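You operate a simulated robot arm through the tools that you are given. There is no shell and no other tool.

Carry out the task below with a simulated robot arm. There is one attempt and no reset: what you move stays moved.

TASK
Stone the burr off steel plate 1, oil its middle and lay it in the small blue tray.
Fine: work on it in the steel holder; orange stone and white dauber go back, the green tin ends shut. Set down upright: orange stone, white dauber. A coat counts when it lies all over at full strength: go over it till it gets no stronger. What is to be rubbed or washed off counts as gone when no trace of it is left.

Only the result counts: the job must be done as asked and must still hold three seconds after the hand-in. Knocking over, shifting, dropping, spilling or breaking anything else fails it.

THE ROBOT
A 6-joint arm with a two-finger gripper, fixed in place. Base frame: the origin is on the floor under the middle of its stand, x ahead of it, y to its left, z up; the work surface is at about z = 820. Lengths are in mm, angles in rad, forces in N, time in s.
With the tool pointing down near the work surface it reaches from about 120 to 680 mm from the base axis. Its first joint turns from -1.152 to 1.152 rad. Payload 2.45 kg.
The TCP is the grasp point between the finger pads, 30 mm short of the fingertips. In the tool frame z runs along the fingers and y along their closing line. The gripper opens to 106 mm; its body begins 79 mm behind the TCP.
Orientation is that of the tool frame in the base frame, as a unit quaternion [x, y, z, w]. With the fingers straight down and closing along the base's y, the tool's x points along the base's -x, its y along +y and its z along -z.

THE INTERFACE
- The arm moves only by the tool send_rows. Its argument "commands" is a list of rows, each an object (a shift or turn left out is 0, a gripper value left out holds the last) with "xyz": the shift along the base's x, y, z in mm, a list of three; "turn": the turn, a rotation vector about the base's x, y, z in rad, a list of three. In form: [{"xyz": [dx, dy, dz], "turn": [wx, wy, wz]}, ...]. A call has 1 to 20 rows; each row shifts and turns the commanded pose from where the row before left it. "fingers" is the finger opening in mm, from 0 to 106, set as the call begins (left out, the last holds). Rows are played at 5 a second. More than 50 mm and 0.15 rad between two rows, or a gripper value outside its range, and nothing of the call is played. A pose out of reach is approached as far as the arm can. The call stops where the force on the tool passes 40 N (or 10 N more than at its start, if that is more) or the arm is blocked; 0.2 s more then pass. Each finger travels about 153 mm/s and halts on what it meets, pressing with about 39 N; the grip force reading is that of the motor and also rises with nothing between the fingers. The clock runs only during rows and for 0.2 s after the last one: add rows that do not move to give the fingers time. The reply holds the time, the measured pose of the TCP, the force on the tool along the base axes, the opening and the grip force, in the units named above and with some noise, with the torque about the TCP (base axes, N m) and any sound that the robot's microphone picked up, and new pictures: "show" is both (left out), scene, wrist or none.
- Cameras (640 x 400 px; columns grow to the right, rows downward): "scene" is fixed at [59.4, 420.3, 1376.1]; the picture's right is [-0.67, -0.75, 0.00], its down [-0.46, 0.41, -0.79] and it looks along [0.59, -0.52, -0.62] (base axes); focal length 332 px, centre (320, 200). "wrist" rides on the gripper at [76, -2, -106] in the tool frame; the picture's right is [0.02, 1.00, 0.00], its down [-0.78, 0.02, -0.62] and it looks along [-0.62, 0.01, 0.78] (tool axes); focal length 247 px, centre (320, 200). There is no depth. A picture from a camera that has moved, and an enlarged one, comes with that camera's place and axes in the base frame and with its lens. The place of the scene camera against the robot may be out by one fixed shift of up to 25 mm in any direction.
- zoom(camera, box): a new picture of the part [left, top, right, bottom] of that camera's present view, enlarged. The clock stands still meanwhile.
- finish_job(): hands the job in; it is judged then, once.

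Nothing tells you positions but the pictures and the camera data. Unless the task says otherwise, let go and move clear before handing in.

The tools are called after "Request:" as name(argument=value, ...) on one line, values as JSON. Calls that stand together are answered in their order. send_rows: Moves the arm, as the interface text tells. Its arguments: {"type":"object","properties":{"commands":{"type":"array"},"fingers":{"type":"number"},"show":{"type":"string","enum":["both","scene","wrist","none"]}},"required":["commands"]} The other tools are called the same way: zoom (camera, box) takes an enlarged picture of a part of a camera's view; finish_job () hands the job in.

At the start:

```text
clock: 0.0
position: [333.9, 121.2, 1185.3]
ee_rot: [0.0, 1.0, 0.0, 0.0]
ft_force: [-0.7, 1.1, 0.3]
ft_torque: [-0.01, 0.02, 0.0]
opening: 105.9
grasp_force: 0.0
```

scene: 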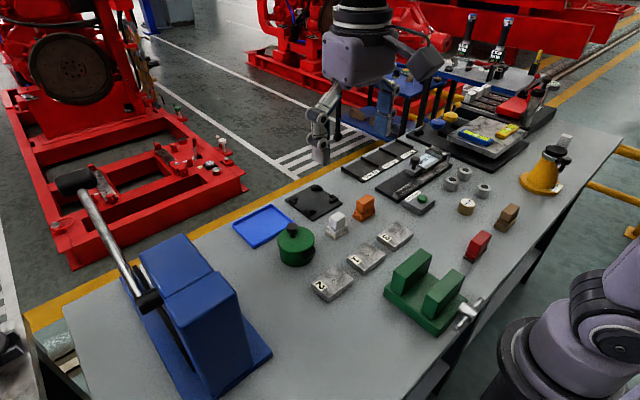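
wrist: 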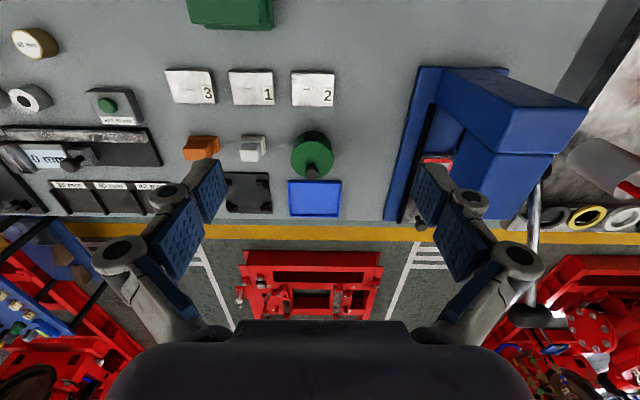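

I see a bench with three numbered plates, a green tin, a blue tray, an orange and a white block-like tool, and a green vise. I'll zoom in for detail before moving.

Request:
zoom(camera="scene", box=[220, 170, 420, 310])

Request:
zoom(camera="scene", box=[360, 120, 560, 350])

Request:
zoom(camera="wrist", box=[150, 50, 350, 230])

Request:
zoom(camera="wrist", box=[0, 0, 180, 230])

```text
2.86 times, centred on (320, 240) of scene
camera zoom: at [59.4, 420.3, 1376.1], right [-0.67, -0.75, 0.0], down [-0.46, 0.41, -0.79], along [0.59, -0.52, -0.62], focal length 950 px, centre (320, 86)
```

zoom: 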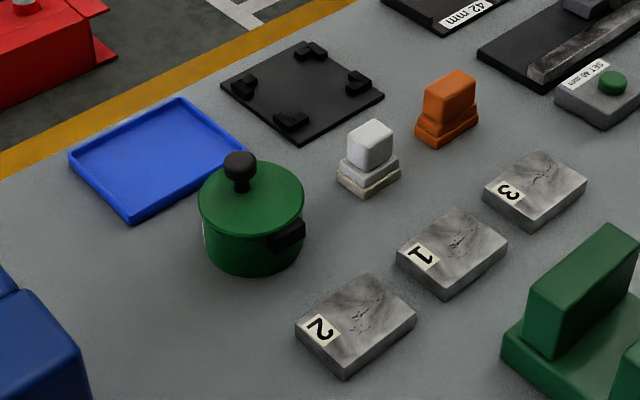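

```text
1.74 times, centred on (460, 235) of scene
camera zoom: at [59.4, 420.3, 1376.1], right [-0.67, -0.75, 0.0], down [-0.46, 0.41, -0.79], along [0.59, -0.52, -0.62], focal length 578 px, centre (76, 139)
```

zoom: 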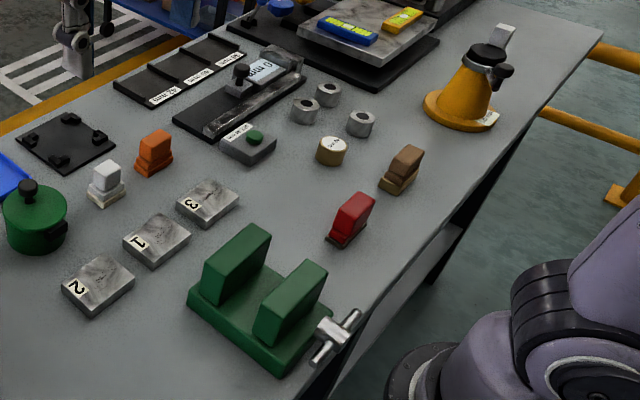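

```text
2.22 times, centred on (250, 140) of wrist
camera zoom: at [256.0, 120.2, 1292.5], right [-0.02, 1.0, 0.0], down [0.78, 0.02, 0.62], along [0.62, 0.01, -0.78], focal length 549 px, centre (476, 333)
```

zoom: 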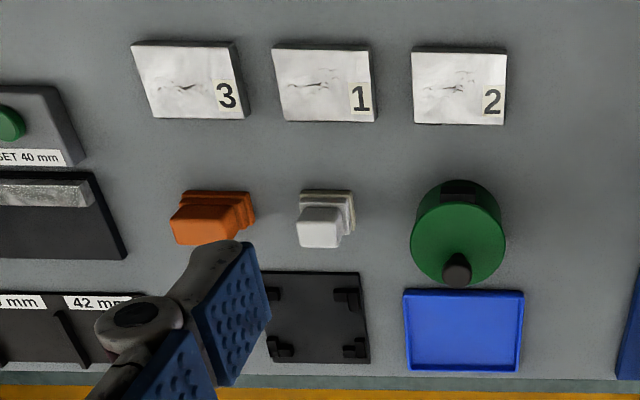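

```text
1.74 times, centred on (90, 115) of wrist
camera zoom: at [256.0, 120.2, 1292.5], right [-0.02, 1.0, 0.0], down [0.78, 0.02, 0.62], along [0.62, 0.01, -0.78], focal length 430 px, centre (720, 348)
```

zoom: 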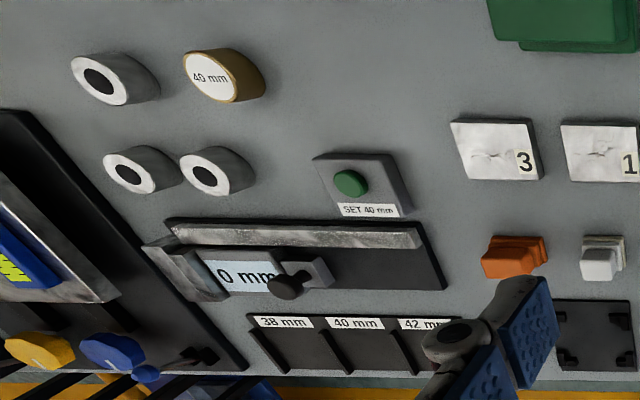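

The bench holds the plates around x≈370, the tin, dauber and stone around x≈500, and a dark four-cornered nest (probably the steel holder) with the tray around x≈620. I'll move the wrist camera closer to the nest and tray for a better look.

Request:
send_rows(commands=[{"xyz": [19, -27, -28]}, {"xyz": [19, -27, -28]}, {"xyz": [19, -27, -28]}, {"xyz": [19, -27, -28]}, {"xyz": [19, -27, -28]}, {"xyz": [19, -27, -28]}, {"xyz": [0, 0, 0]}, {"xyz": [0, 0, 0]}], show="both")

```text
clock: 1.8
position: [449.8, -39.3, 1017.2]
ee_rot: [0.0, 1.0, 0.0, 0.0]
ft_force: [0.5, 0.7, -0.7]
ft_torque: [-0.04, 0.0, -0.02]
opening: 106.1
grasp_force: 0.1
camera wrist: at [372.5, -41.8, 1123.8], right [-0.02, 1.0, 0.0], down [0.78, 0.02, 0.62], along [0.62, 0.01, -0.78], focal length 247 px, centre (320, 200)
```

scene: 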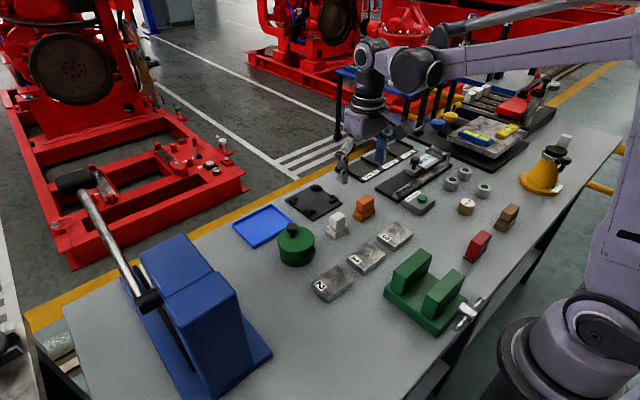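
wrist: 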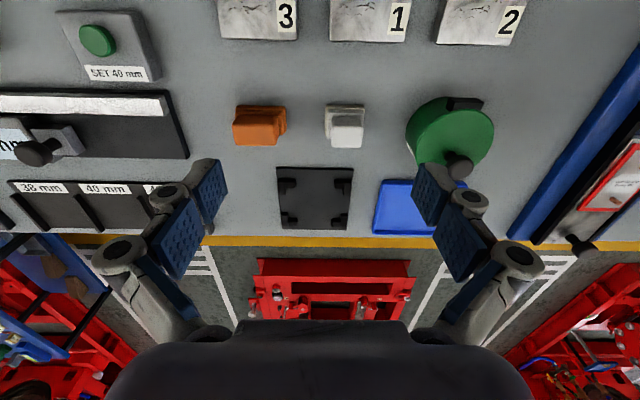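

Request:
zoom(camera="wrist", box=[260, 90, 420, 240])

Request:
zoom(camera="wrist", box=[210, 0, 530, 200])

Request:
zoom(camera="scene", box=[270, 170, 390, 245])

```text
2.67 times, centred on (340, 165) of wrist
camera zoom: at [372.5, -41.8, 1123.8], right [-0.02, 1.0, 0.0], down [0.78, 0.02, 0.62], along [0.62, 0.01, -0.78], focal length 659 px, centre (267, 293)
```

zoom: 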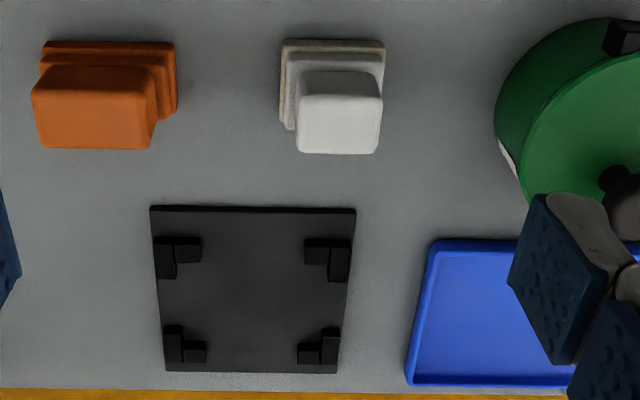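

```text
2.00 times, centred on (370, 100) of wrist
camera zoom: at [372.5, -41.8, 1123.8], right [-0.02, 1.0, 0.0], down [0.78, 0.02, 0.62], along [0.62, 0.01, -0.78], focal length 494 px, centre (220, 400)
```

zoom: 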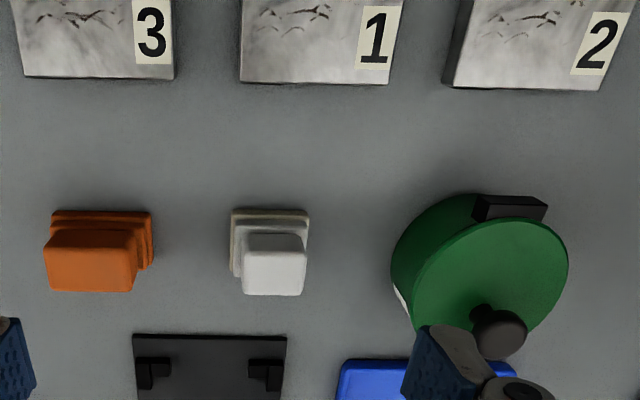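

```text
5.33 times, centred on (330, 208) of scene
camera zoom: at [59.4, 420.3, 1376.1], right [-0.67, -0.75, 0.0], down [-0.46, 0.41, -0.79], along [0.59, -0.52, -0.62], focal length 1773 px, centre (267, 160)
```

zoom: 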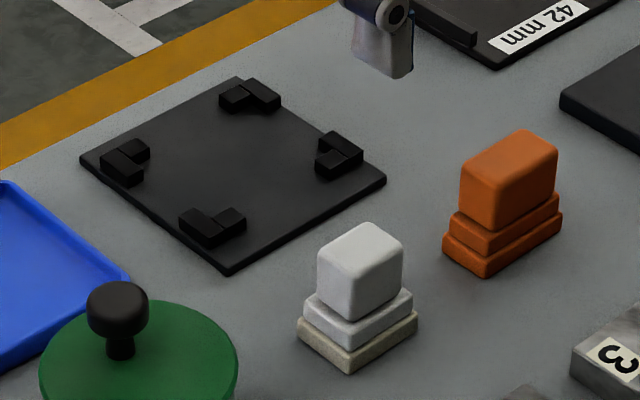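

The nest (steel holder) is centred about (613, -46) and the tray about (627, 112). I'll zoom tightly for exact measurements of the nest, stone and dauber.

Request:
zoom(camera="wrist", box=[270, 160, 360, 235])

Request:
zoom(camera="wrist", box=[225, 95, 375, 155])

Request:
zoom(camera="wrist", box=[395, 85, 515, 185])

Request:
zoom(camera="wrist", box=[320, 0, 420, 50])

```text
5.33 times, centred on (315, 198) of wrist
camera zoom: at [372.5, -41.8, 1123.8], right [-0.02, 1.0, 0.0], down [0.78, 0.02, 0.62], along [0.62, 0.01, -0.78], focal length 1317 px, centre (347, 213)
```

zoom: 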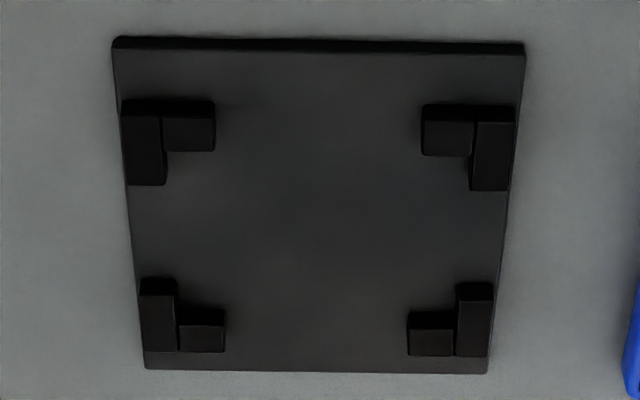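

```text
4.27 times, centred on (300, 125) of wrist
camera zoom: at [372.5, -41.8, 1123.8], right [-0.02, 1.0, 0.0], down [0.78, 0.02, 0.62], along [0.62, 0.01, -0.78], focal length 1054 px, centre (405, 520)
```

zoom: 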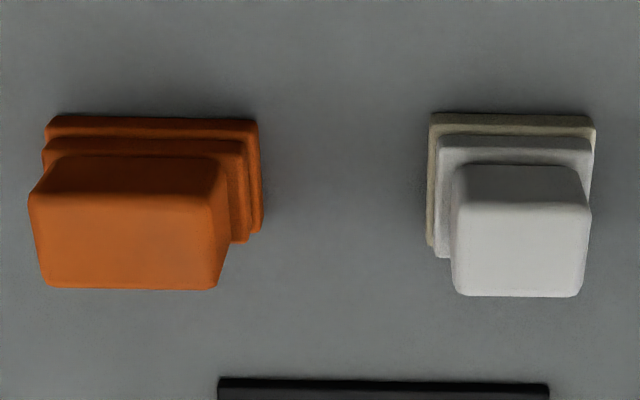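

```text
4.00 times, centred on (455, 135) of wrist
camera zoom: at [372.5, -41.8, 1123.8], right [-0.02, 1.0, 0.0], down [0.78, 0.02, 0.62], along [0.62, 0.01, -0.78], focal length 988 px, centre (-220, 460)
```

zoom: 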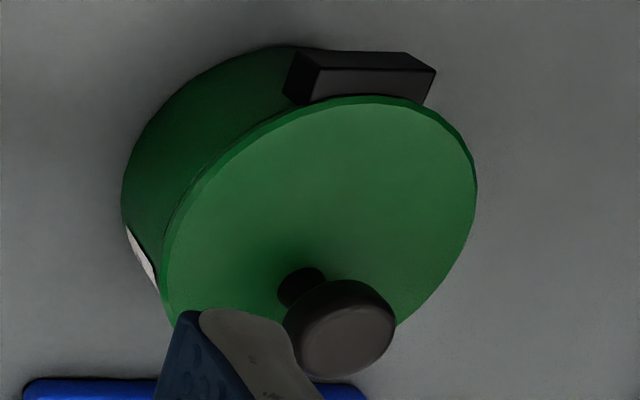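

```text
6.40 times, centred on (370, 25) of wrist
camera zoom: at [372.5, -41.8, 1123.8], right [-0.02, 1.0, 0.0], down [0.78, 0.02, 0.62], along [0.62, 0.01, -0.78], focal length 1581 px, centre (0, 1320)
```

zoom: 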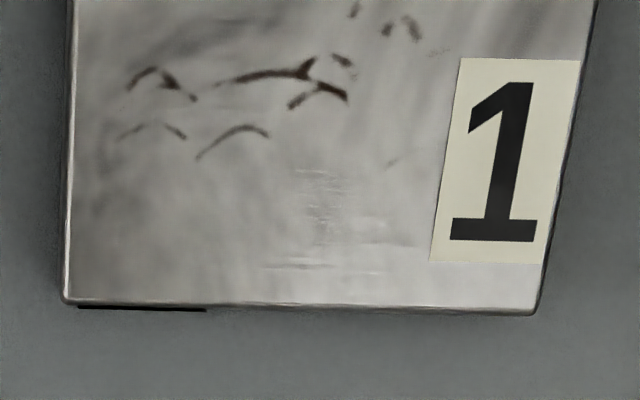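

The burr is the dark squiggles on plate 1's top, and the nest's inner space is about 64 x 84 mm, larger than the plate (~54 x 72 mm). I'll take a second, lower view to triangulate heights of the tin, stone and dauber.

Request:
send_rows(commands=[{"xyz": [-30, 25, -15]}, {"xyz": [-30, 25, -15]}, {"xyz": [-30, 25, -15]}, {"xyz": [0, 0, 0]}, {"xyz": [0, 0, 0]}], show="wrist")

```text
clock: 3.0
position: [358.0, 33.6, 973.5]
ee_rot: [-0.001, 1.0, 0.0, 0.0]
ft_force: [0.0, -0.6, 0.0]
ft_torque: [0.01, 0.0, -0.02]
opening: 106.1
grasp_force: 0.0
camera wrist: at [281.1, 31.3, 1080.8], right [-0.02, 1.0, 0.0], down [0.78, 0.02, 0.62], along [0.62, 0.01, -0.78], focal length 247 px, centre (320, 200)
```

wrist: 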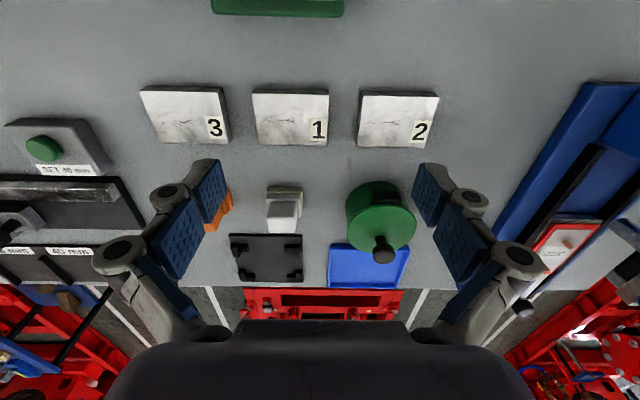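

Request:
zoom(camera="wrist", box=[245, 80, 345, 155])

Request:
zoom(camera="wrist", box=[335, 170, 425, 290])

Request:
zoom(camera="wrist", box=[200, 175, 310, 240])

Request:
zoom(camera="wrist", box=[140, 80, 450, 160])

```text
5.33 times, centred on (295, 118) of wrist
camera zoom: at [281.1, 31.3, 1080.8], right [-0.02, 1.0, 0.0], down [0.78, 0.02, 0.62], along [0.62, 0.01, -0.78], focal length 1317 px, centre (453, 640)
```

zoom: 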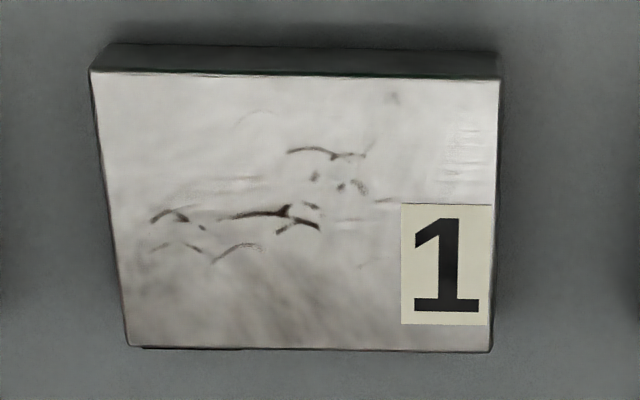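

```text
3.33 times, centred on (380, 230) of wrist
camera zoom: at [281.1, 31.3, 1080.8], right [-0.02, 1.0, 0.0], down [0.78, 0.02, 0.62], along [0.62, 0.01, -0.78], focal length 823 px, centre (120, 100)
```

zoom: 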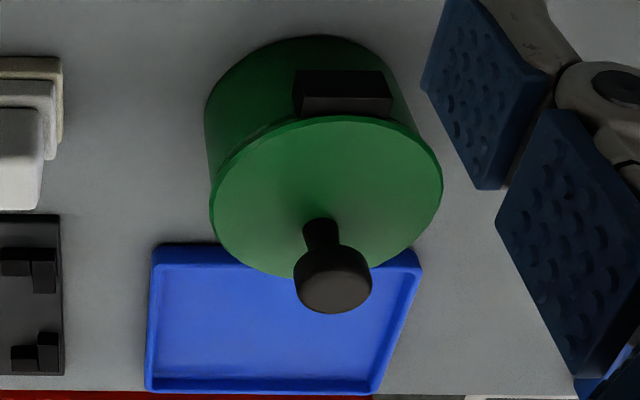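

```text
5.82 times, centred on (255, 208) of wrist
camera zoom: at [281.1, 31.3, 1080.8], right [-0.02, 1.0, 0.0], down [0.78, 0.02, 0.62], along [0.62, 0.01, -0.78], focal length 1437 px, centre (698, 156)
```

zoom: 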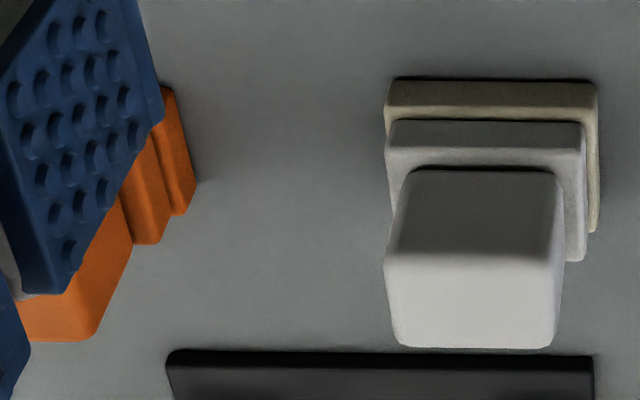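

```text
2.06 times, centred on (295, 120) of wrist
camera zoom: at [281.1, 31.3, 1080.8], right [-0.02, 1.0, 0.0], down [0.78, 0.02, 0.62], along [0.62, 0.01, -0.78], focal length 510 px, centre (372, 365)
```

zoom: 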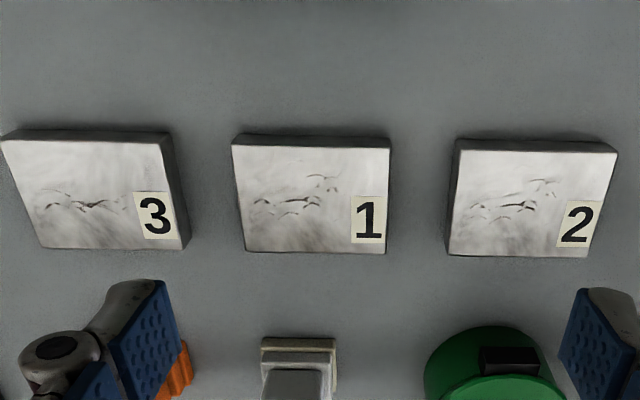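

Plate 1 is at about (374.5, 4) with its top near z≈837; the tin lid is at about (484, 105), knob top near z≈917. I'll check the finger shape in the scene view before descending.

Request:
zoom(camera="scene", box=[300, 60, 440, 220])

Request:
zoom(camera="wrist", box=[400, 150, 560, 320])

```text
2.50 times, centred on (370, 140) of scene
camera zoom: at [59.4, 420.3, 1376.1], right [-0.67, -0.75, 0.0], down [-0.46, 0.41, -0.79], along [0.59, -0.52, -0.62], focal length 831 px, centre (195, 350)
```

zoom: 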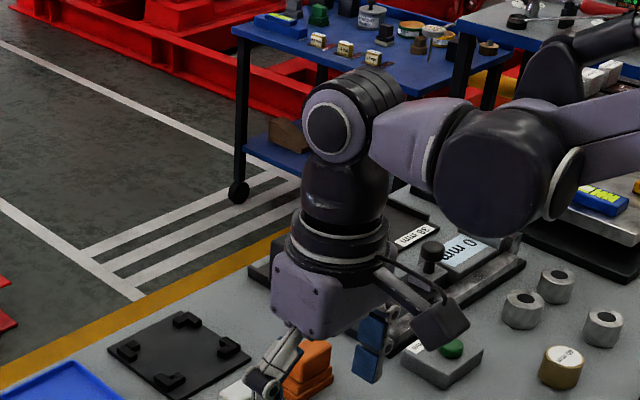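

```text
2.35 times, centred on (480, 235) of wrist
camera zoom: at [281.1, 31.3, 1080.8], right [-0.02, 1.0, 0.0], down [0.78, 0.02, 0.62], along [0.62, 0.01, -0.78], focal length 581 px, centre (-56, 118)
```

zoom: 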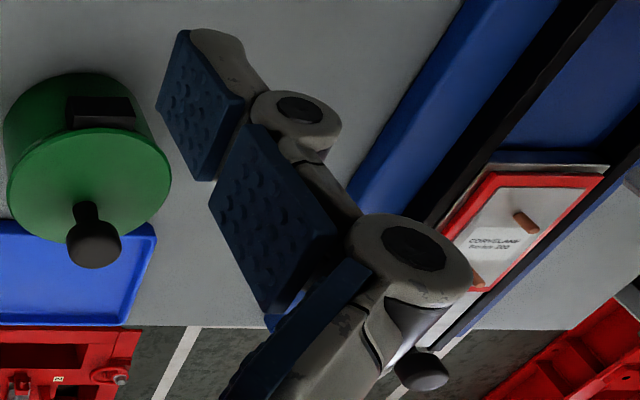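

The finger pads look about 24 mm wide, but their tip height may vary with the opening. I'll test by changing the opening up here in free air.

Request:
send_rows(commands=[{"xyz": [0, 0, 0]}, {"xyz": [0, 0, 0]}, {"xyz": [0, 0, 0]}], fingers=72, show="wrist")

Request:
zoom(camera="wrist", box=[350, 120, 510, 220])

Request:
send_rows(commands=[{"xyz": [0, 0, 0]}, {"xyz": [0, 0, 0]}, {"xyz": [0, 0, 0]}], fingers=30, show="wrist")

Request:
zoom(camera="wrist", box=[240, 100, 400, 200])

```text
clock: 3.8
position: [359.2, 33.0, 973.8]
ee_rot: [0.0, 1.0, 0.0, -0.001]
ft_force: [0.2, -0.9, -1.0]
ft_torque: [0.01, -0.01, -0.01]
opening: 71.9
grasp_force: 0.0
camera wrist: at [281.3, 31.2, 1080.9], right [-0.02, 1.0, 0.0], down [0.78, 0.02, 0.62], along [0.62, 0.01, -0.78], focal length 247 px, centre (320, 200)
```

wrist: 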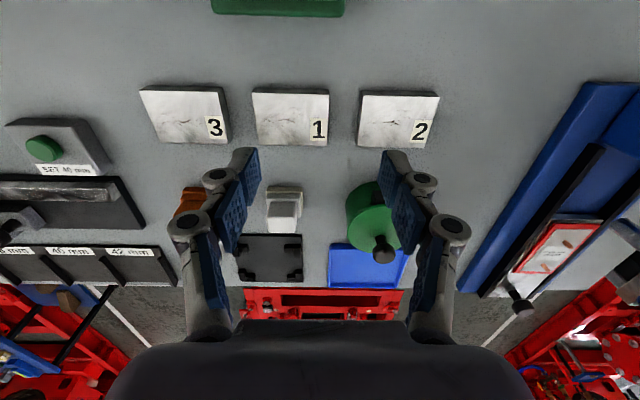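

```text
4.00 times, centred on (430, 170) of wrist
camera zoom: at [281.3, 31.2, 1080.9], right [-0.02, 1.0, 0.0], down [0.78, 0.02, 0.62], along [0.62, 0.01, -0.78], focal length 988 px, centre (-120, 320)
```

zoom: 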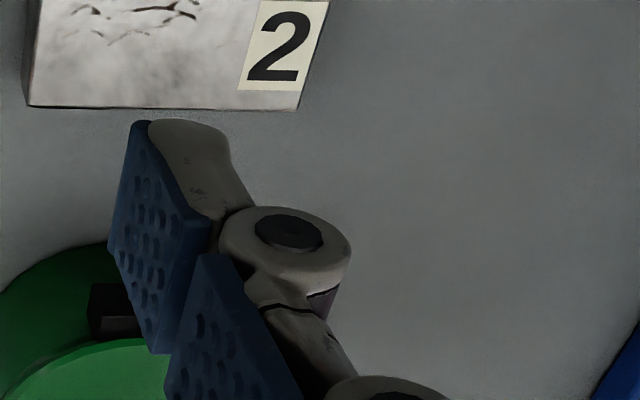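

```text
clock: 4.6
position: [358.4, 32.6, 974.4]
ee_rot: [0.0, 1.0, -0.001, 0.0]
ft_force: [0.2, 0.5, -0.5]
ft_torque: [-0.01, 0.01, 0.01]
opening: 30.0
grasp_force: 0.0
camera wrist: at [281.3, 31.2, 1080.9], right [-0.02, 1.0, 0.0], down [0.78, 0.02, 0.62], along [0.62, 0.01, -0.78], focal length 247 px, centre (320, 200)
```

wrist: 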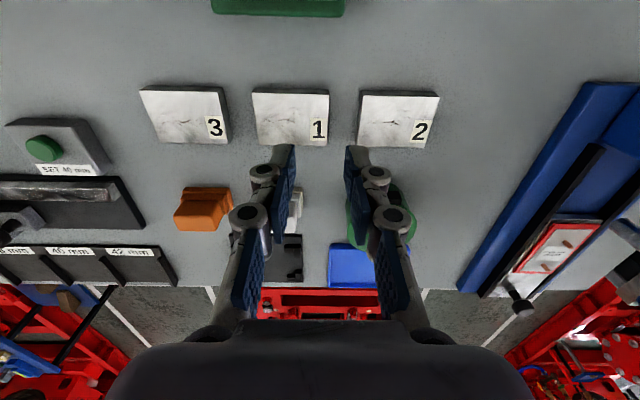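

```text
4.00 times, centred on (320, 150) of wrist
camera zoom: at [281.3, 31.2, 1080.9], right [-0.02, 1.0, 0.0], down [0.78, 0.02, 0.62], along [0.62, 0.01, -0.78], focal length 988 px, centre (320, 400)
```

zoom: 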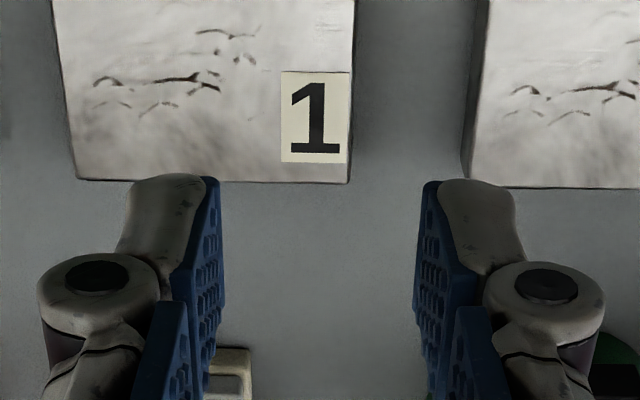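

The pads move on an arc: tips are about 30 mm below the TCP at small opening and about 21 mm at 72 mm. I'll go above plate 1 with opening 84.

Request:
send_rows(commands=[{"xyz": [8, -15, -15]}, {"xyz": [8, -14, -20]}, {"xyz": [0, 0, -20]}, {"xyz": [0, 0, -15]}, {"xyz": [0, 0, 0]}, {"xyz": [0, 0, 0]}], fingers=84, show="both")

```text
clock: 6.0
position: [373.9, 3.4, 903.6]
ee_rot: [0.0, 1.0, 0.0, 0.0]
ft_force: [-0.3, -0.2, 0.1]
ft_torque: [-0.02, -0.04, 0.0]
opening: 83.7
grasp_force: 0.0
camera wrist: at [296.7, 2.5, 1009.4], right [-0.02, 1.0, 0.0], down [0.78, 0.02, 0.62], along [0.62, 0.01, -0.78], focal length 247 px, centre (320, 200)
```

scene: 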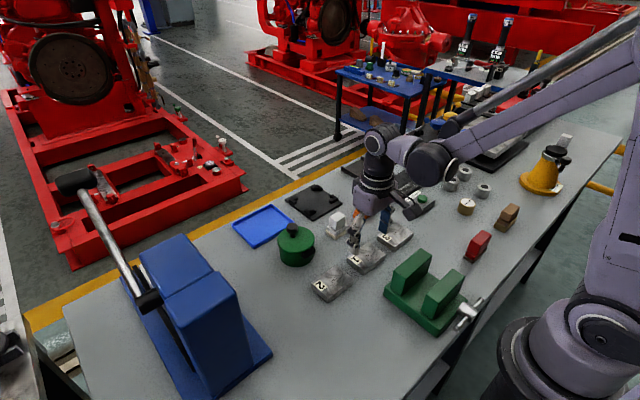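
wrist: 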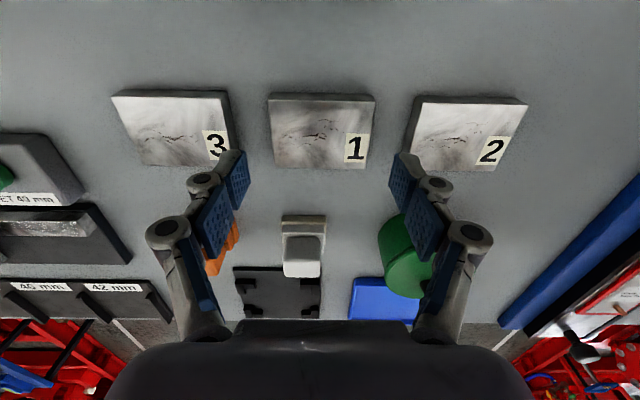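

Request:
zoom(camera="wrist", box=[220, 80, 420, 200])

```text
3.20 times, centred on (320, 140) of wrist
camera zoom: at [296.7, 2.5, 1009.4], right [-0.02, 1.0, 0.0], down [0.78, 0.02, 0.62], along [0.62, 0.01, -0.78], focal length 790 px, centre (320, 392)
```

zoom: 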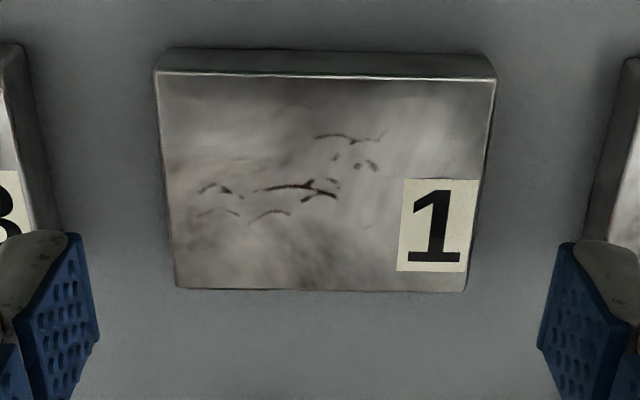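

Plate 1 is confirmed at about (374, 4), top near z≈838, well aligned with the gripper. I'll descend and close on it.

Request:
send_rows(commands=[{"xyz": [0, 0, -20]}, {"xyz": [0, 0, -18]}, {"xyz": [0, 0, -12]}, {"xyz": [0, 0, -6]}, {"xyz": [0, 0, 0]}, {"xyz": [0, 0, 0]}], show="wrist")

Request:
send_rows(commands=[{"xyz": [0, 0, 0]}, {"xyz": [0, 0, 0]}, {"xyz": [0, 0, 0]}], fingers=60, show="wrist")

```text
clock: 7.4
position: [373.8, 4.7, 847.1]
ee_rot: [0.001, 1.0, 0.0, 0.001]
ft_force: [1.1, 0.4, 1.0]
ft_torque: [0.0, -0.02, -0.02]
opening: 83.9
grasp_force: 0.0
camera wrist: at [296.3, 3.1, 954.2], right [-0.02, 1.0, 0.0], down [0.78, 0.02, 0.62], along [0.62, 0.01, -0.78], focal length 247 px, centre (320, 200)
```

wrist: 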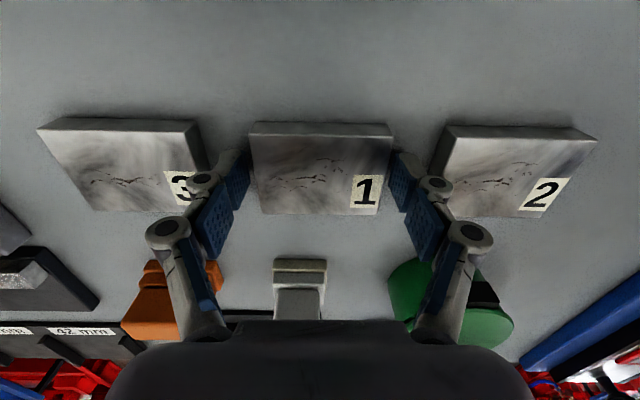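

```text
clock: 8.2
position: [373.6, 3.8, 847.6]
ee_rot: [0.0, 1.0, 0.001, 0.0]
ft_force: [0.3, 1.9, 5.3]
ft_torque: [0.24, 0.02, -0.02]
opening: 73.5
grasp_force: 38.7
camera wrist: at [296.3, 3.2, 954.3], right [-0.02, 1.0, 0.0], down [0.78, 0.02, 0.62], along [0.62, 0.01, -0.78], focal length 247 px, centre (320, 200)
```

wrist: 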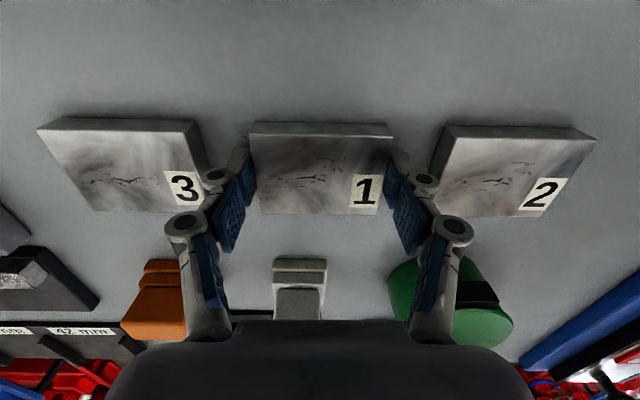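

The grip has closed on plate 1 at 73.5 mm. Now I lift it straight up slowly.

Request:
send_rows(commands=[{"xyz": [0, 0, 5]}, {"xyz": [0, 0, 15]}, {"xyz": [0, 0, 25]}, {"xyz": [0, 0, 30]}, {"xyz": [0, 0, 30]}, {"xyz": [0, 0, 0]}, {"xyz": [0, 0, 0]}], show="both")

```text
clock: 9.8
position: [372.1, 4.5, 952.1]
ee_rot: [0.0, 1.0, 0.0, 0.0]
ft_force: [-0.2, -0.1, -0.5]
ft_torque: [-0.01, 0.01, 0.01]
opening: 59.9
grasp_force: 0.0
camera wrist: at [294.9, 2.0, 1058.7], right [-0.02, 1.0, 0.0], down [0.78, 0.02, 0.62], along [0.62, 0.01, -0.78], focal length 247 px, centre (320, 200)
```

scene: 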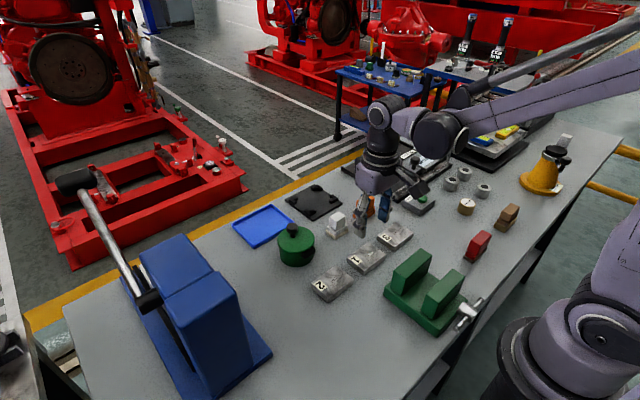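
wrist: 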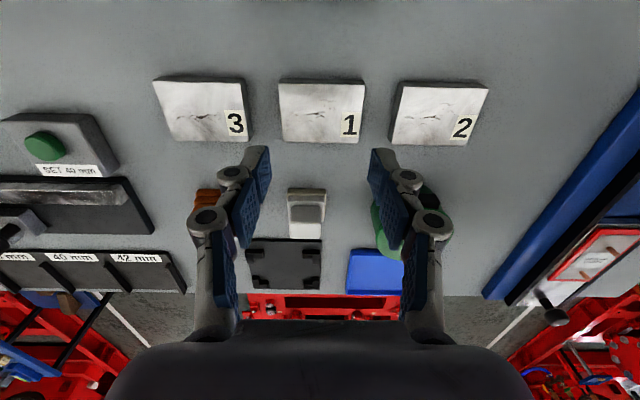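

The plate slipped out of the fingers and is still on the bench. I'll check where it lies now and see the finger tips.

Request:
zoom(camera="wrist", box=[240, 60, 400, 160])

Request:
zoom(camera="scene", box=[310, 140, 430, 310])

```text
4.00 times, centred on (320, 110) of wrist
camera zoom: at [294.9, 2.0, 1058.7], right [-0.02, 1.0, 0.0], down [0.78, 0.02, 0.62], along [0.62, 0.01, -0.78], focal length 988 px, centre (320, 560)
```

zoom: 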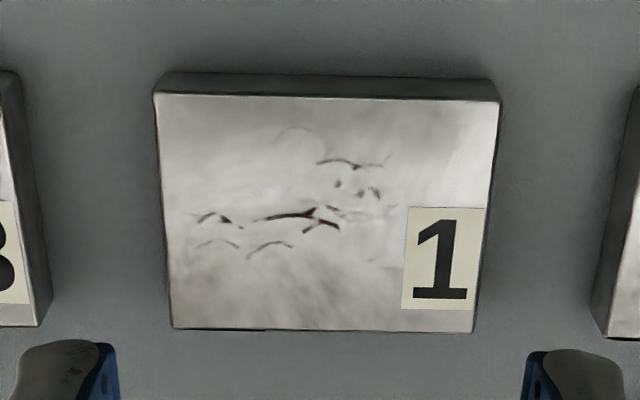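

```text
2.35 times, centred on (370, 225) of scene
camera zoom: at [59.4, 420.3, 1376.1], right [-0.67, -0.75, 0.0], down [-0.46, 0.41, -0.79], along [0.59, -0.52, -0.62], focal length 782 px, centre (202, 141)
```

zoom: 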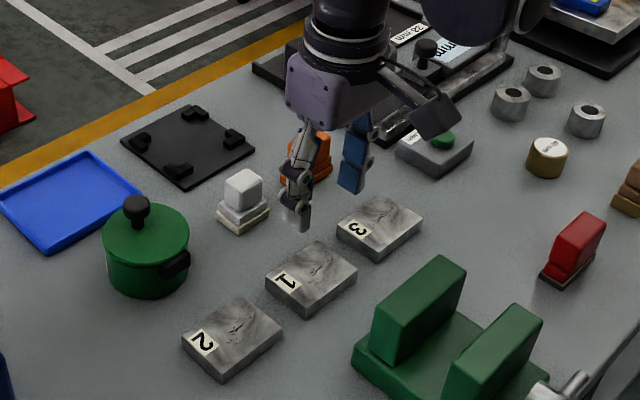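

The plate hasn't moved, so my grip was too shallow. I'll come back down deeper and test with a small lift.

Request:
send_rows(commands=[{"xyz": [1, 0, -30]}, {"xyz": [0.5, 0, -30]}, {"xyz": [0, 0, -25]}, {"xyz": [0, 0, -15]}, {"xyz": [0, 0, -5]}, {"xyz": [0, 0, -3]}, {"xyz": [0, 0, 0]}], fingers=82, show="wrist")

```text
clock: 11.4
position: [374.1, 5.5, 843.1]
ee_rot: [0.0, 1.0, 0.0, 0.0]
ft_force: [-0.3, 0.1, -0.4]
ft_torque: [-0.02, 0.01, 0.0]
opening: 82.0
grasp_force: 0.0
camera wrist: at [297.7, 4.4, 950.7], right [-0.02, 1.0, 0.0], down [0.78, 0.02, 0.62], along [0.62, 0.01, -0.78], focal length 247 px, centre (320, 200)
```

wrist: 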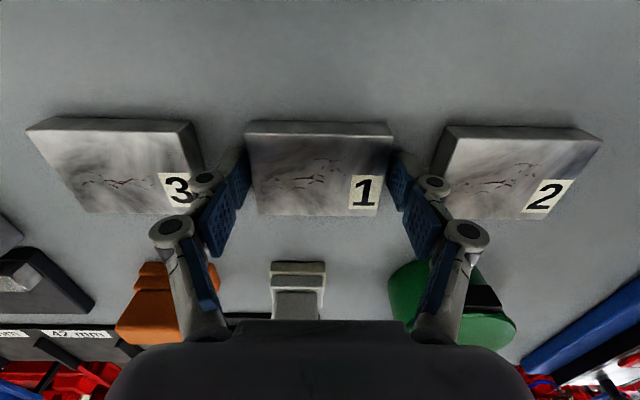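

Request:
zoom(camera="wrist", box=[200, 110, 440, 260])

```text
2.67 times, centred on (320, 185) of wrist
camera zoom: at [297.7, 4.4, 950.7], right [-0.02, 1.0, 0.0], down [0.78, 0.02, 0.62], along [0.62, 0.01, -0.78], focal length 659 px, centre (320, 240)
```

zoom: 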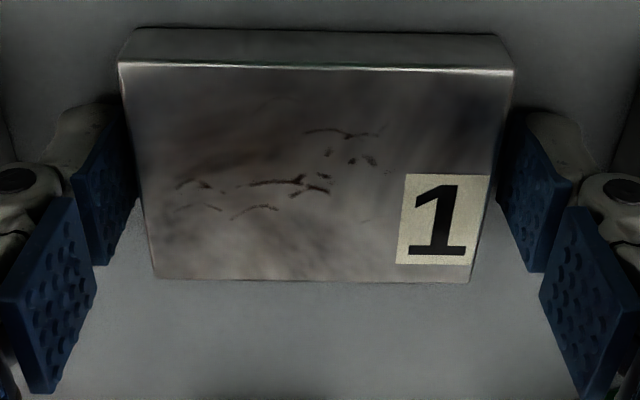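

Pads reach to about z≈823 beside the plate. I'll centre slightly in y, close, and test a small lift.

Request:
send_rows(commands=[{"xyz": [0, -1.5, 0.5]}, {"xyz": [0, 0, 0]}], show="none")

Request:
send_rows(commands=[{"xyz": [0, 0, 0]}, {"xyz": [0, 0, 0]}, {"xyz": [0, 0, 0]}, {"xyz": [0, 0, 0]}], fingers=40, show="none")

Request:
send_rows(commands=[{"xyz": [0, 0, 2]}, {"xyz": [0, 0, 2]}, {"xyz": [0, 0, 2]}, {"xyz": [0, 0, 0]}], show="wrist")

```text
clock: 12.0
position: [375.0, 3.4, 844.3]
ee_rot: [0.0, 1.0, 0.0, -0.001]
ft_force: [0.7, 0.0, -0.2]
ft_torque: [-0.02, 0.0, 0.01]
opening: 81.9
grasp_force: 0.0
```

```text
clock: 13.0
position: [375.0, 4.8, 844.3]
ee_rot: [0.0, 1.0, -0.001, 0.0]
ft_force: [-0.7, -0.4, 4.1]
ft_torque: [0.25, 0.03, 0.01]
opening: 73.8
grasp_force: 38.8
```

```text
clock: 14.0
position: [374.8, 4.8, 851.3]
ee_rot: [0.0, 1.0, 0.0, 0.0]
ft_force: [0.1, 1.1, -4.4]
ft_torque: [0.02, 0.0, -0.01]
opening: 73.4
grasp_force: 39.1
camera wrist: at [297.2, 2.7, 957.5], right [-0.02, 1.0, 0.0], down [0.78, 0.02, 0.62], along [0.62, 0.01, -0.78], focal length 247 px, centre (320, 200)
```

wrist: 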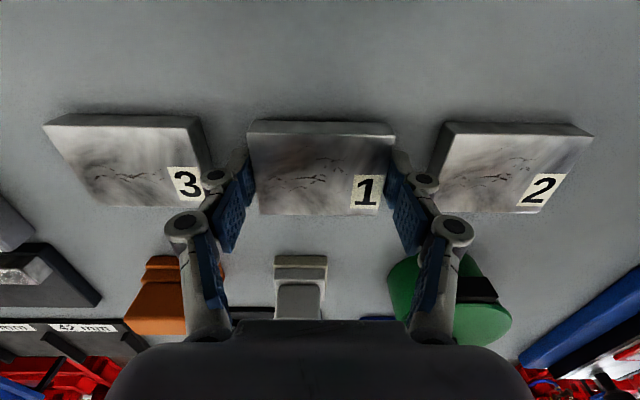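

The force reads -4.4 N, so the plate is now held. I'll lift it gently.

Request:
send_rows(commands=[{"xyz": [0, 0, 4]}, {"xyz": [0, 0, 6]}, {"xyz": [0, 0, 8]}, {"xyz": [0, 0, 10]}, {"xyz": [0, 0, 10]}, {"xyz": [0, 0, 10]}, {"xyz": [0, 0, 10]}, {"xyz": [0, 0, 5]}, {"xyz": [0, 0, 0]}], show="both")

```text
clock: 16.0
position: [374.8, 3.1, 913.1]
ee_rot: [0.0, 1.0, 0.0, 0.0]
ft_force: [-0.4, -0.2, -4.6]
ft_torque: [-0.02, -0.01, 0.0]
opening: 73.5
grasp_force: 39.2
camera wrist: at [297.5, 2.5, 1020.5], right [-0.02, 1.0, 0.0], down [0.78, 0.02, 0.62], along [0.62, 0.01, -0.78], focal length 247 px, centre (320, 200)
```

scene: 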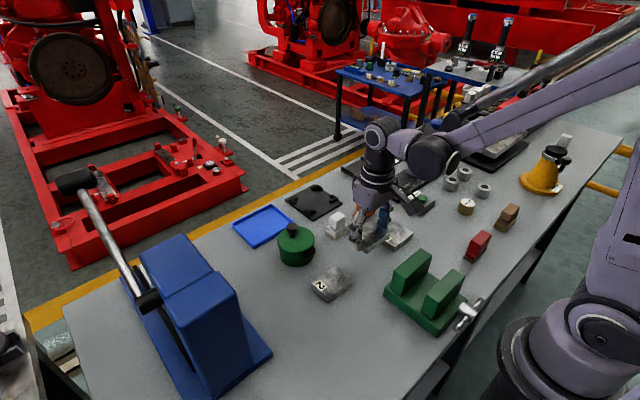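
wrist: 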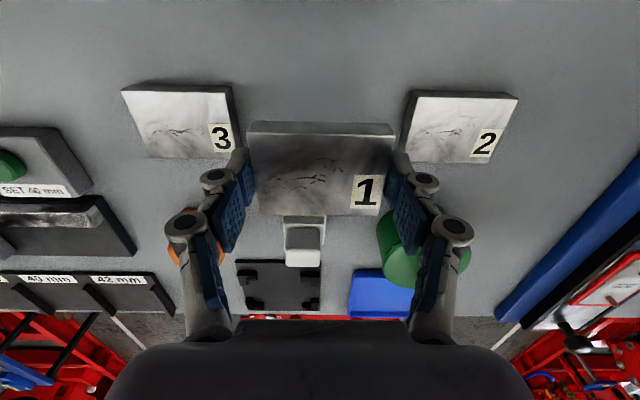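

The plate is held securely. I'll carry it above the nest at (614, -46), passing over the dauber with clearance.

Request:
send_rows(commands=[{"xyz": [5, 0, 5]}, {"xyz": [12, -2, 5]}, {"xyz": [20, -4, 5]}, {"xyz": [24, -5, 0]}, {"xyz": [24, -5, 0]}, {"xyz": [24, -5, 0]}, {"xyz": [24, -5, 0]}, {"xyz": [24, -5, 0]}, {"xyz": [24, -5, 0]}, {"xyz": [24, -5, 0]}, {"xyz": [18, -4, 0]}, {"xyz": [11, -3, 0]}, {"xyz": [5, -2, 0]}, {"xyz": [0, 0, 0]}, {"xyz": [0, 0, 0]}], show="both")

```text
clock: 19.2
position: [614.1, -46.3, 929.2]
ee_rot: [0.0, 1.0, 0.0, -0.001]
ft_force: [0.9, -0.7, -4.5]
ft_torque: [0.0, 0.0, -0.01]
opening: 73.6
grasp_force: 39.3
camera wrist: at [537.5, -47.5, 1035.6], right [-0.02, 1.0, 0.0], down [0.78, 0.02, 0.62], along [0.62, 0.01, -0.78], focal length 247 px, centre (320, 200)
```

scene: 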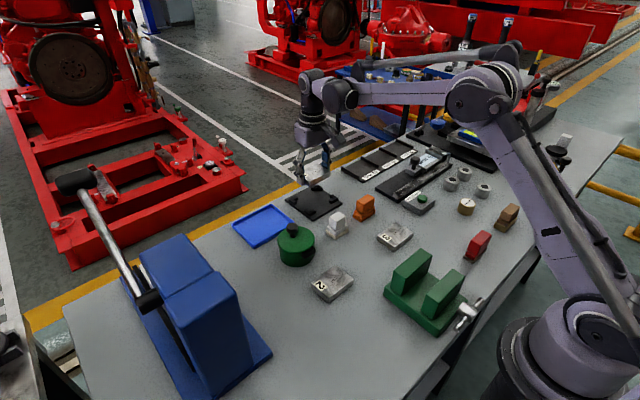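
wrist: 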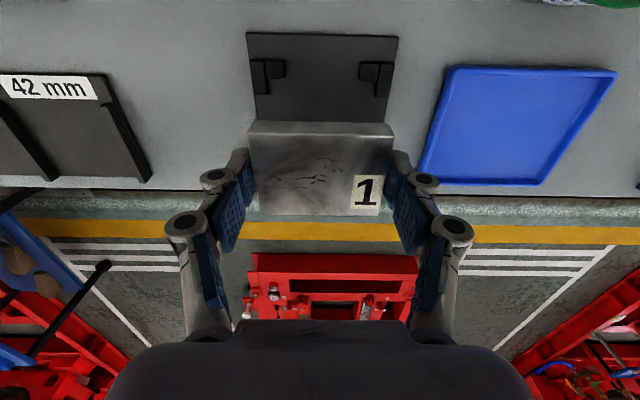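

The plate is over the nest and the nest's position is confirmed at centre y≈-46. I'll lower it now.

Request:
send_rows(commands=[{"xyz": [0, 0, -12]}, {"xyz": [0, 0, -18]}, {"xyz": [0, 0, -18]}, {"xyz": [0, 0, -12]}, {"xyz": [0, 0, -6]}, {"xyz": [0, 0, 0]}, {"xyz": [0, 0, 0]}], show="both")

Request:
zoom(camera="scene", box=[270, 160, 360, 230])

Request:
zoom(camera="wrist", box=[200, 50, 440, 230])

```text
clock: 20.8
position: [613.7, -45.9, 861.3]
ee_rot: [0.0, 1.0, -0.001, 0.0]
ft_force: [0.9, -0.7, -4.7]
ft_torque: [-0.02, 0.02, 0.04]
opening: 73.5
grasp_force: 39.1
camera wrist: at [536.8, -47.6, 968.6], right [-0.02, 1.0, 0.0], down [0.78, 0.02, 0.62], along [0.62, 0.01, -0.78], focal length 247 px, centre (320, 200)
```

scene: 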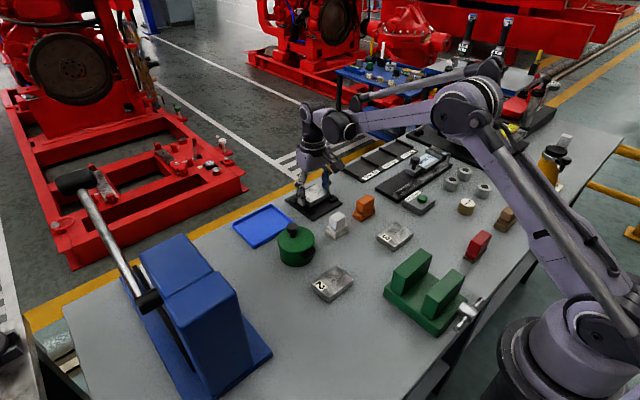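
wrist: 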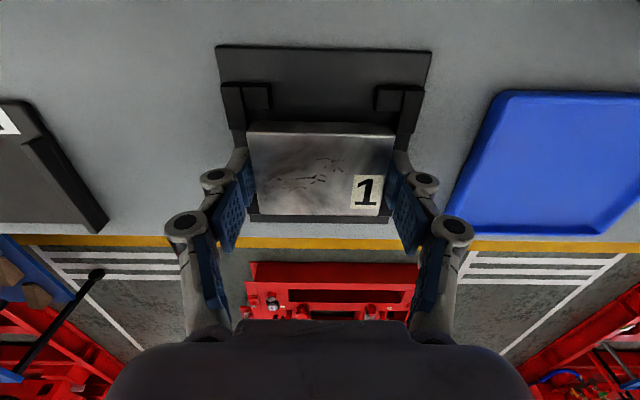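

```text
5.71 times, centred on (315, 195) of scene
camera zoom: at [59.5, 420.3, 1376.1], right [-0.67, -0.75, 0.0], down [-0.46, 0.41, -0.79], along [0.59, -0.52, -0.62], focal length 1900 px, centre (349, 229)
```

zoom: 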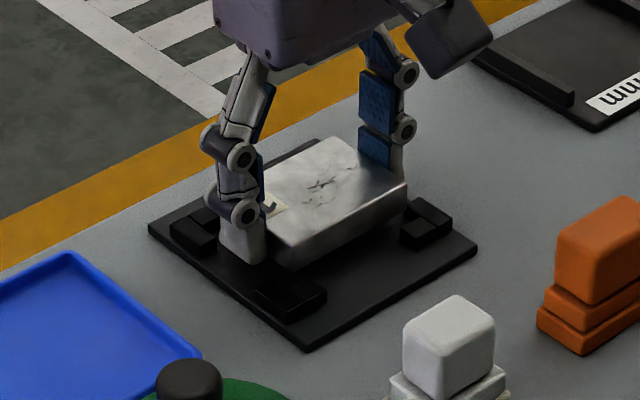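

```text
2.22 times, centred on (320, 140) of wrist
camera zoom: at [536.8, -47.6, 968.6], right [-0.02, 1.0, 0.0], down [0.78, 0.02, 0.62], along [0.62, 0.01, -0.78], focal length 549 px, centre (320, 333)
```

zoom: 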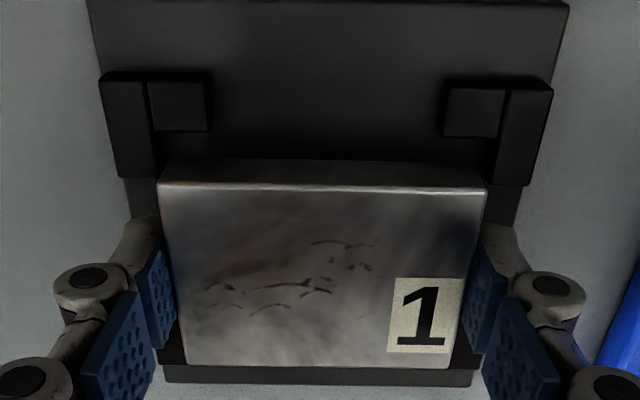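

The plate sits over the nest inside the brackets. I'll lower the last 10 mm in small steps.

Request:
send_rows(commands=[{"xyz": [0, 0, -3]}, {"xyz": [0, 0, -3]}, {"xyz": [0, 0, -2]}, {"xyz": [0, 0, 0]}], show="none")

Request:
send_rows(commands=[{"xyz": [0, 0, -1]}, {"xyz": [0, 0, 0]}], show="none")

```text
clock: 21.8
position: [613.1, -45.9, 853.2]
ee_rot: [0.0, 1.0, 0.0, 0.0]
ft_force: [-0.3, 0.1, -4.3]
ft_torque: [0.0, -0.02, -0.01]
opening: 73.5
grasp_force: 39.0
```

```text
clock: 22.4
position: [614.2, -45.3, 852.8]
ee_rot: [0.001, 1.0, 0.0, 0.0]
ft_force: [0.4, -0.4, -4.9]
ft_torque: [0.03, 0.04, 0.0]
opening: 73.5
grasp_force: 39.0
```

Request:
send_rows(commands=[{"xyz": [0, 0, -1]}, {"xyz": [0, 0, 0]}], show="none")

Request:
send_rows(commands=[{"xyz": [0, 0, -1]}, {"xyz": [0, 0, 0]}], show="none")

Request:
send_rows(commands=[{"xyz": [0, 0, -0.7]}, {"xyz": [0, 0, 0]}], show="wrist")

```text
clock: 23.0
position: [613.9, -46.3, 852.2]
ee_rot: [0.0, 1.0, 0.0, 0.0]
ft_force: [0.5, -0.6, -5.2]
ft_torque: [-0.05, 0.03, 0.01]
opening: 73.4
grasp_force: 39.1
```

```text
clock: 23.6
position: [613.5, -46.4, 850.9]
ee_rot: [0.0, 1.0, -0.001, 0.0]
ft_force: [0.0, -1.2, -4.3]
ft_torque: [0.02, -0.03, 0.0]
opening: 73.5
grasp_force: 39.7
```

```text
clock: 24.2
position: [613.4, -46.1, 851.5]
ee_rot: [0.0, 1.0, 0.0, 0.0]
ft_force: [3.0, 1.6, 2.1]
ft_torque: [-0.04, 0.12, -0.03]
opening: 73.4
grasp_force: 39.1
camera wrist: at [536.4, -47.8, 957.5], right [-0.02, 1.0, 0.0], down [0.78, 0.02, 0.62], along [0.62, 0.01, -0.78], focal length 247 px, centre (320, 200)
```

wrist: 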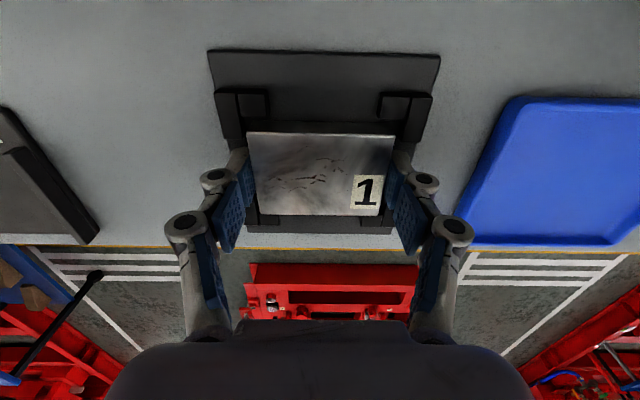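

The force shows the plate has touched down in the nest. I'll open the fingers and rise.

Request:
send_rows(commands=[{"xyz": [0, 0, 0]}, {"xyz": [0, 0, 0]}, {"xyz": [0, 0, 0]}], fingers=84, show="none")

Request:
send_rows(commands=[{"xyz": [0, 0, 10]}, {"xyz": [0, 0, 20]}, {"xyz": [-10, 0, 30]}, {"xyz": [-30, 0, 30]}, {"xyz": [-40, 0, 20]}, {"xyz": [-30, 0, 0]}, {"xyz": [0, 0, 0]}, {"xyz": [0, 0, 0]}], show="both")

```text
clock: 25.0
position: [613.3, -46.1, 850.5]
ee_rot: [0.001, 1.0, 0.0, 0.0]
ft_force: [0.4, -0.8, 0.4]
ft_torque: [0.01, -0.01, 0.01]
opening: 83.9
grasp_force: 0.0
```

```text
clock: 26.8
position: [503.4, -45.7, 960.6]
ee_rot: [0.0, 1.0, 0.0, 0.0]
ft_force: [-0.3, 0.2, -0.2]
ft_torque: [0.0, -0.03, 0.0]
opening: 84.2
grasp_force: 0.0
camera wrist: at [425.9, -46.9, 1067.4], right [-0.02, 1.0, 0.0], down [0.78, 0.02, 0.62], along [0.62, 0.01, -0.78], focal length 247 px, centre (320, 200)
```

scene: 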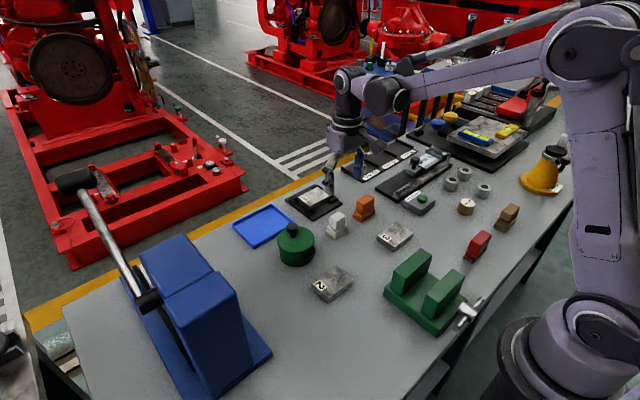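
wrist: 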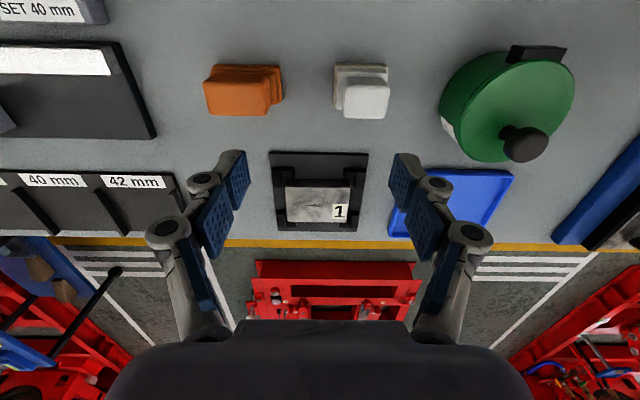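

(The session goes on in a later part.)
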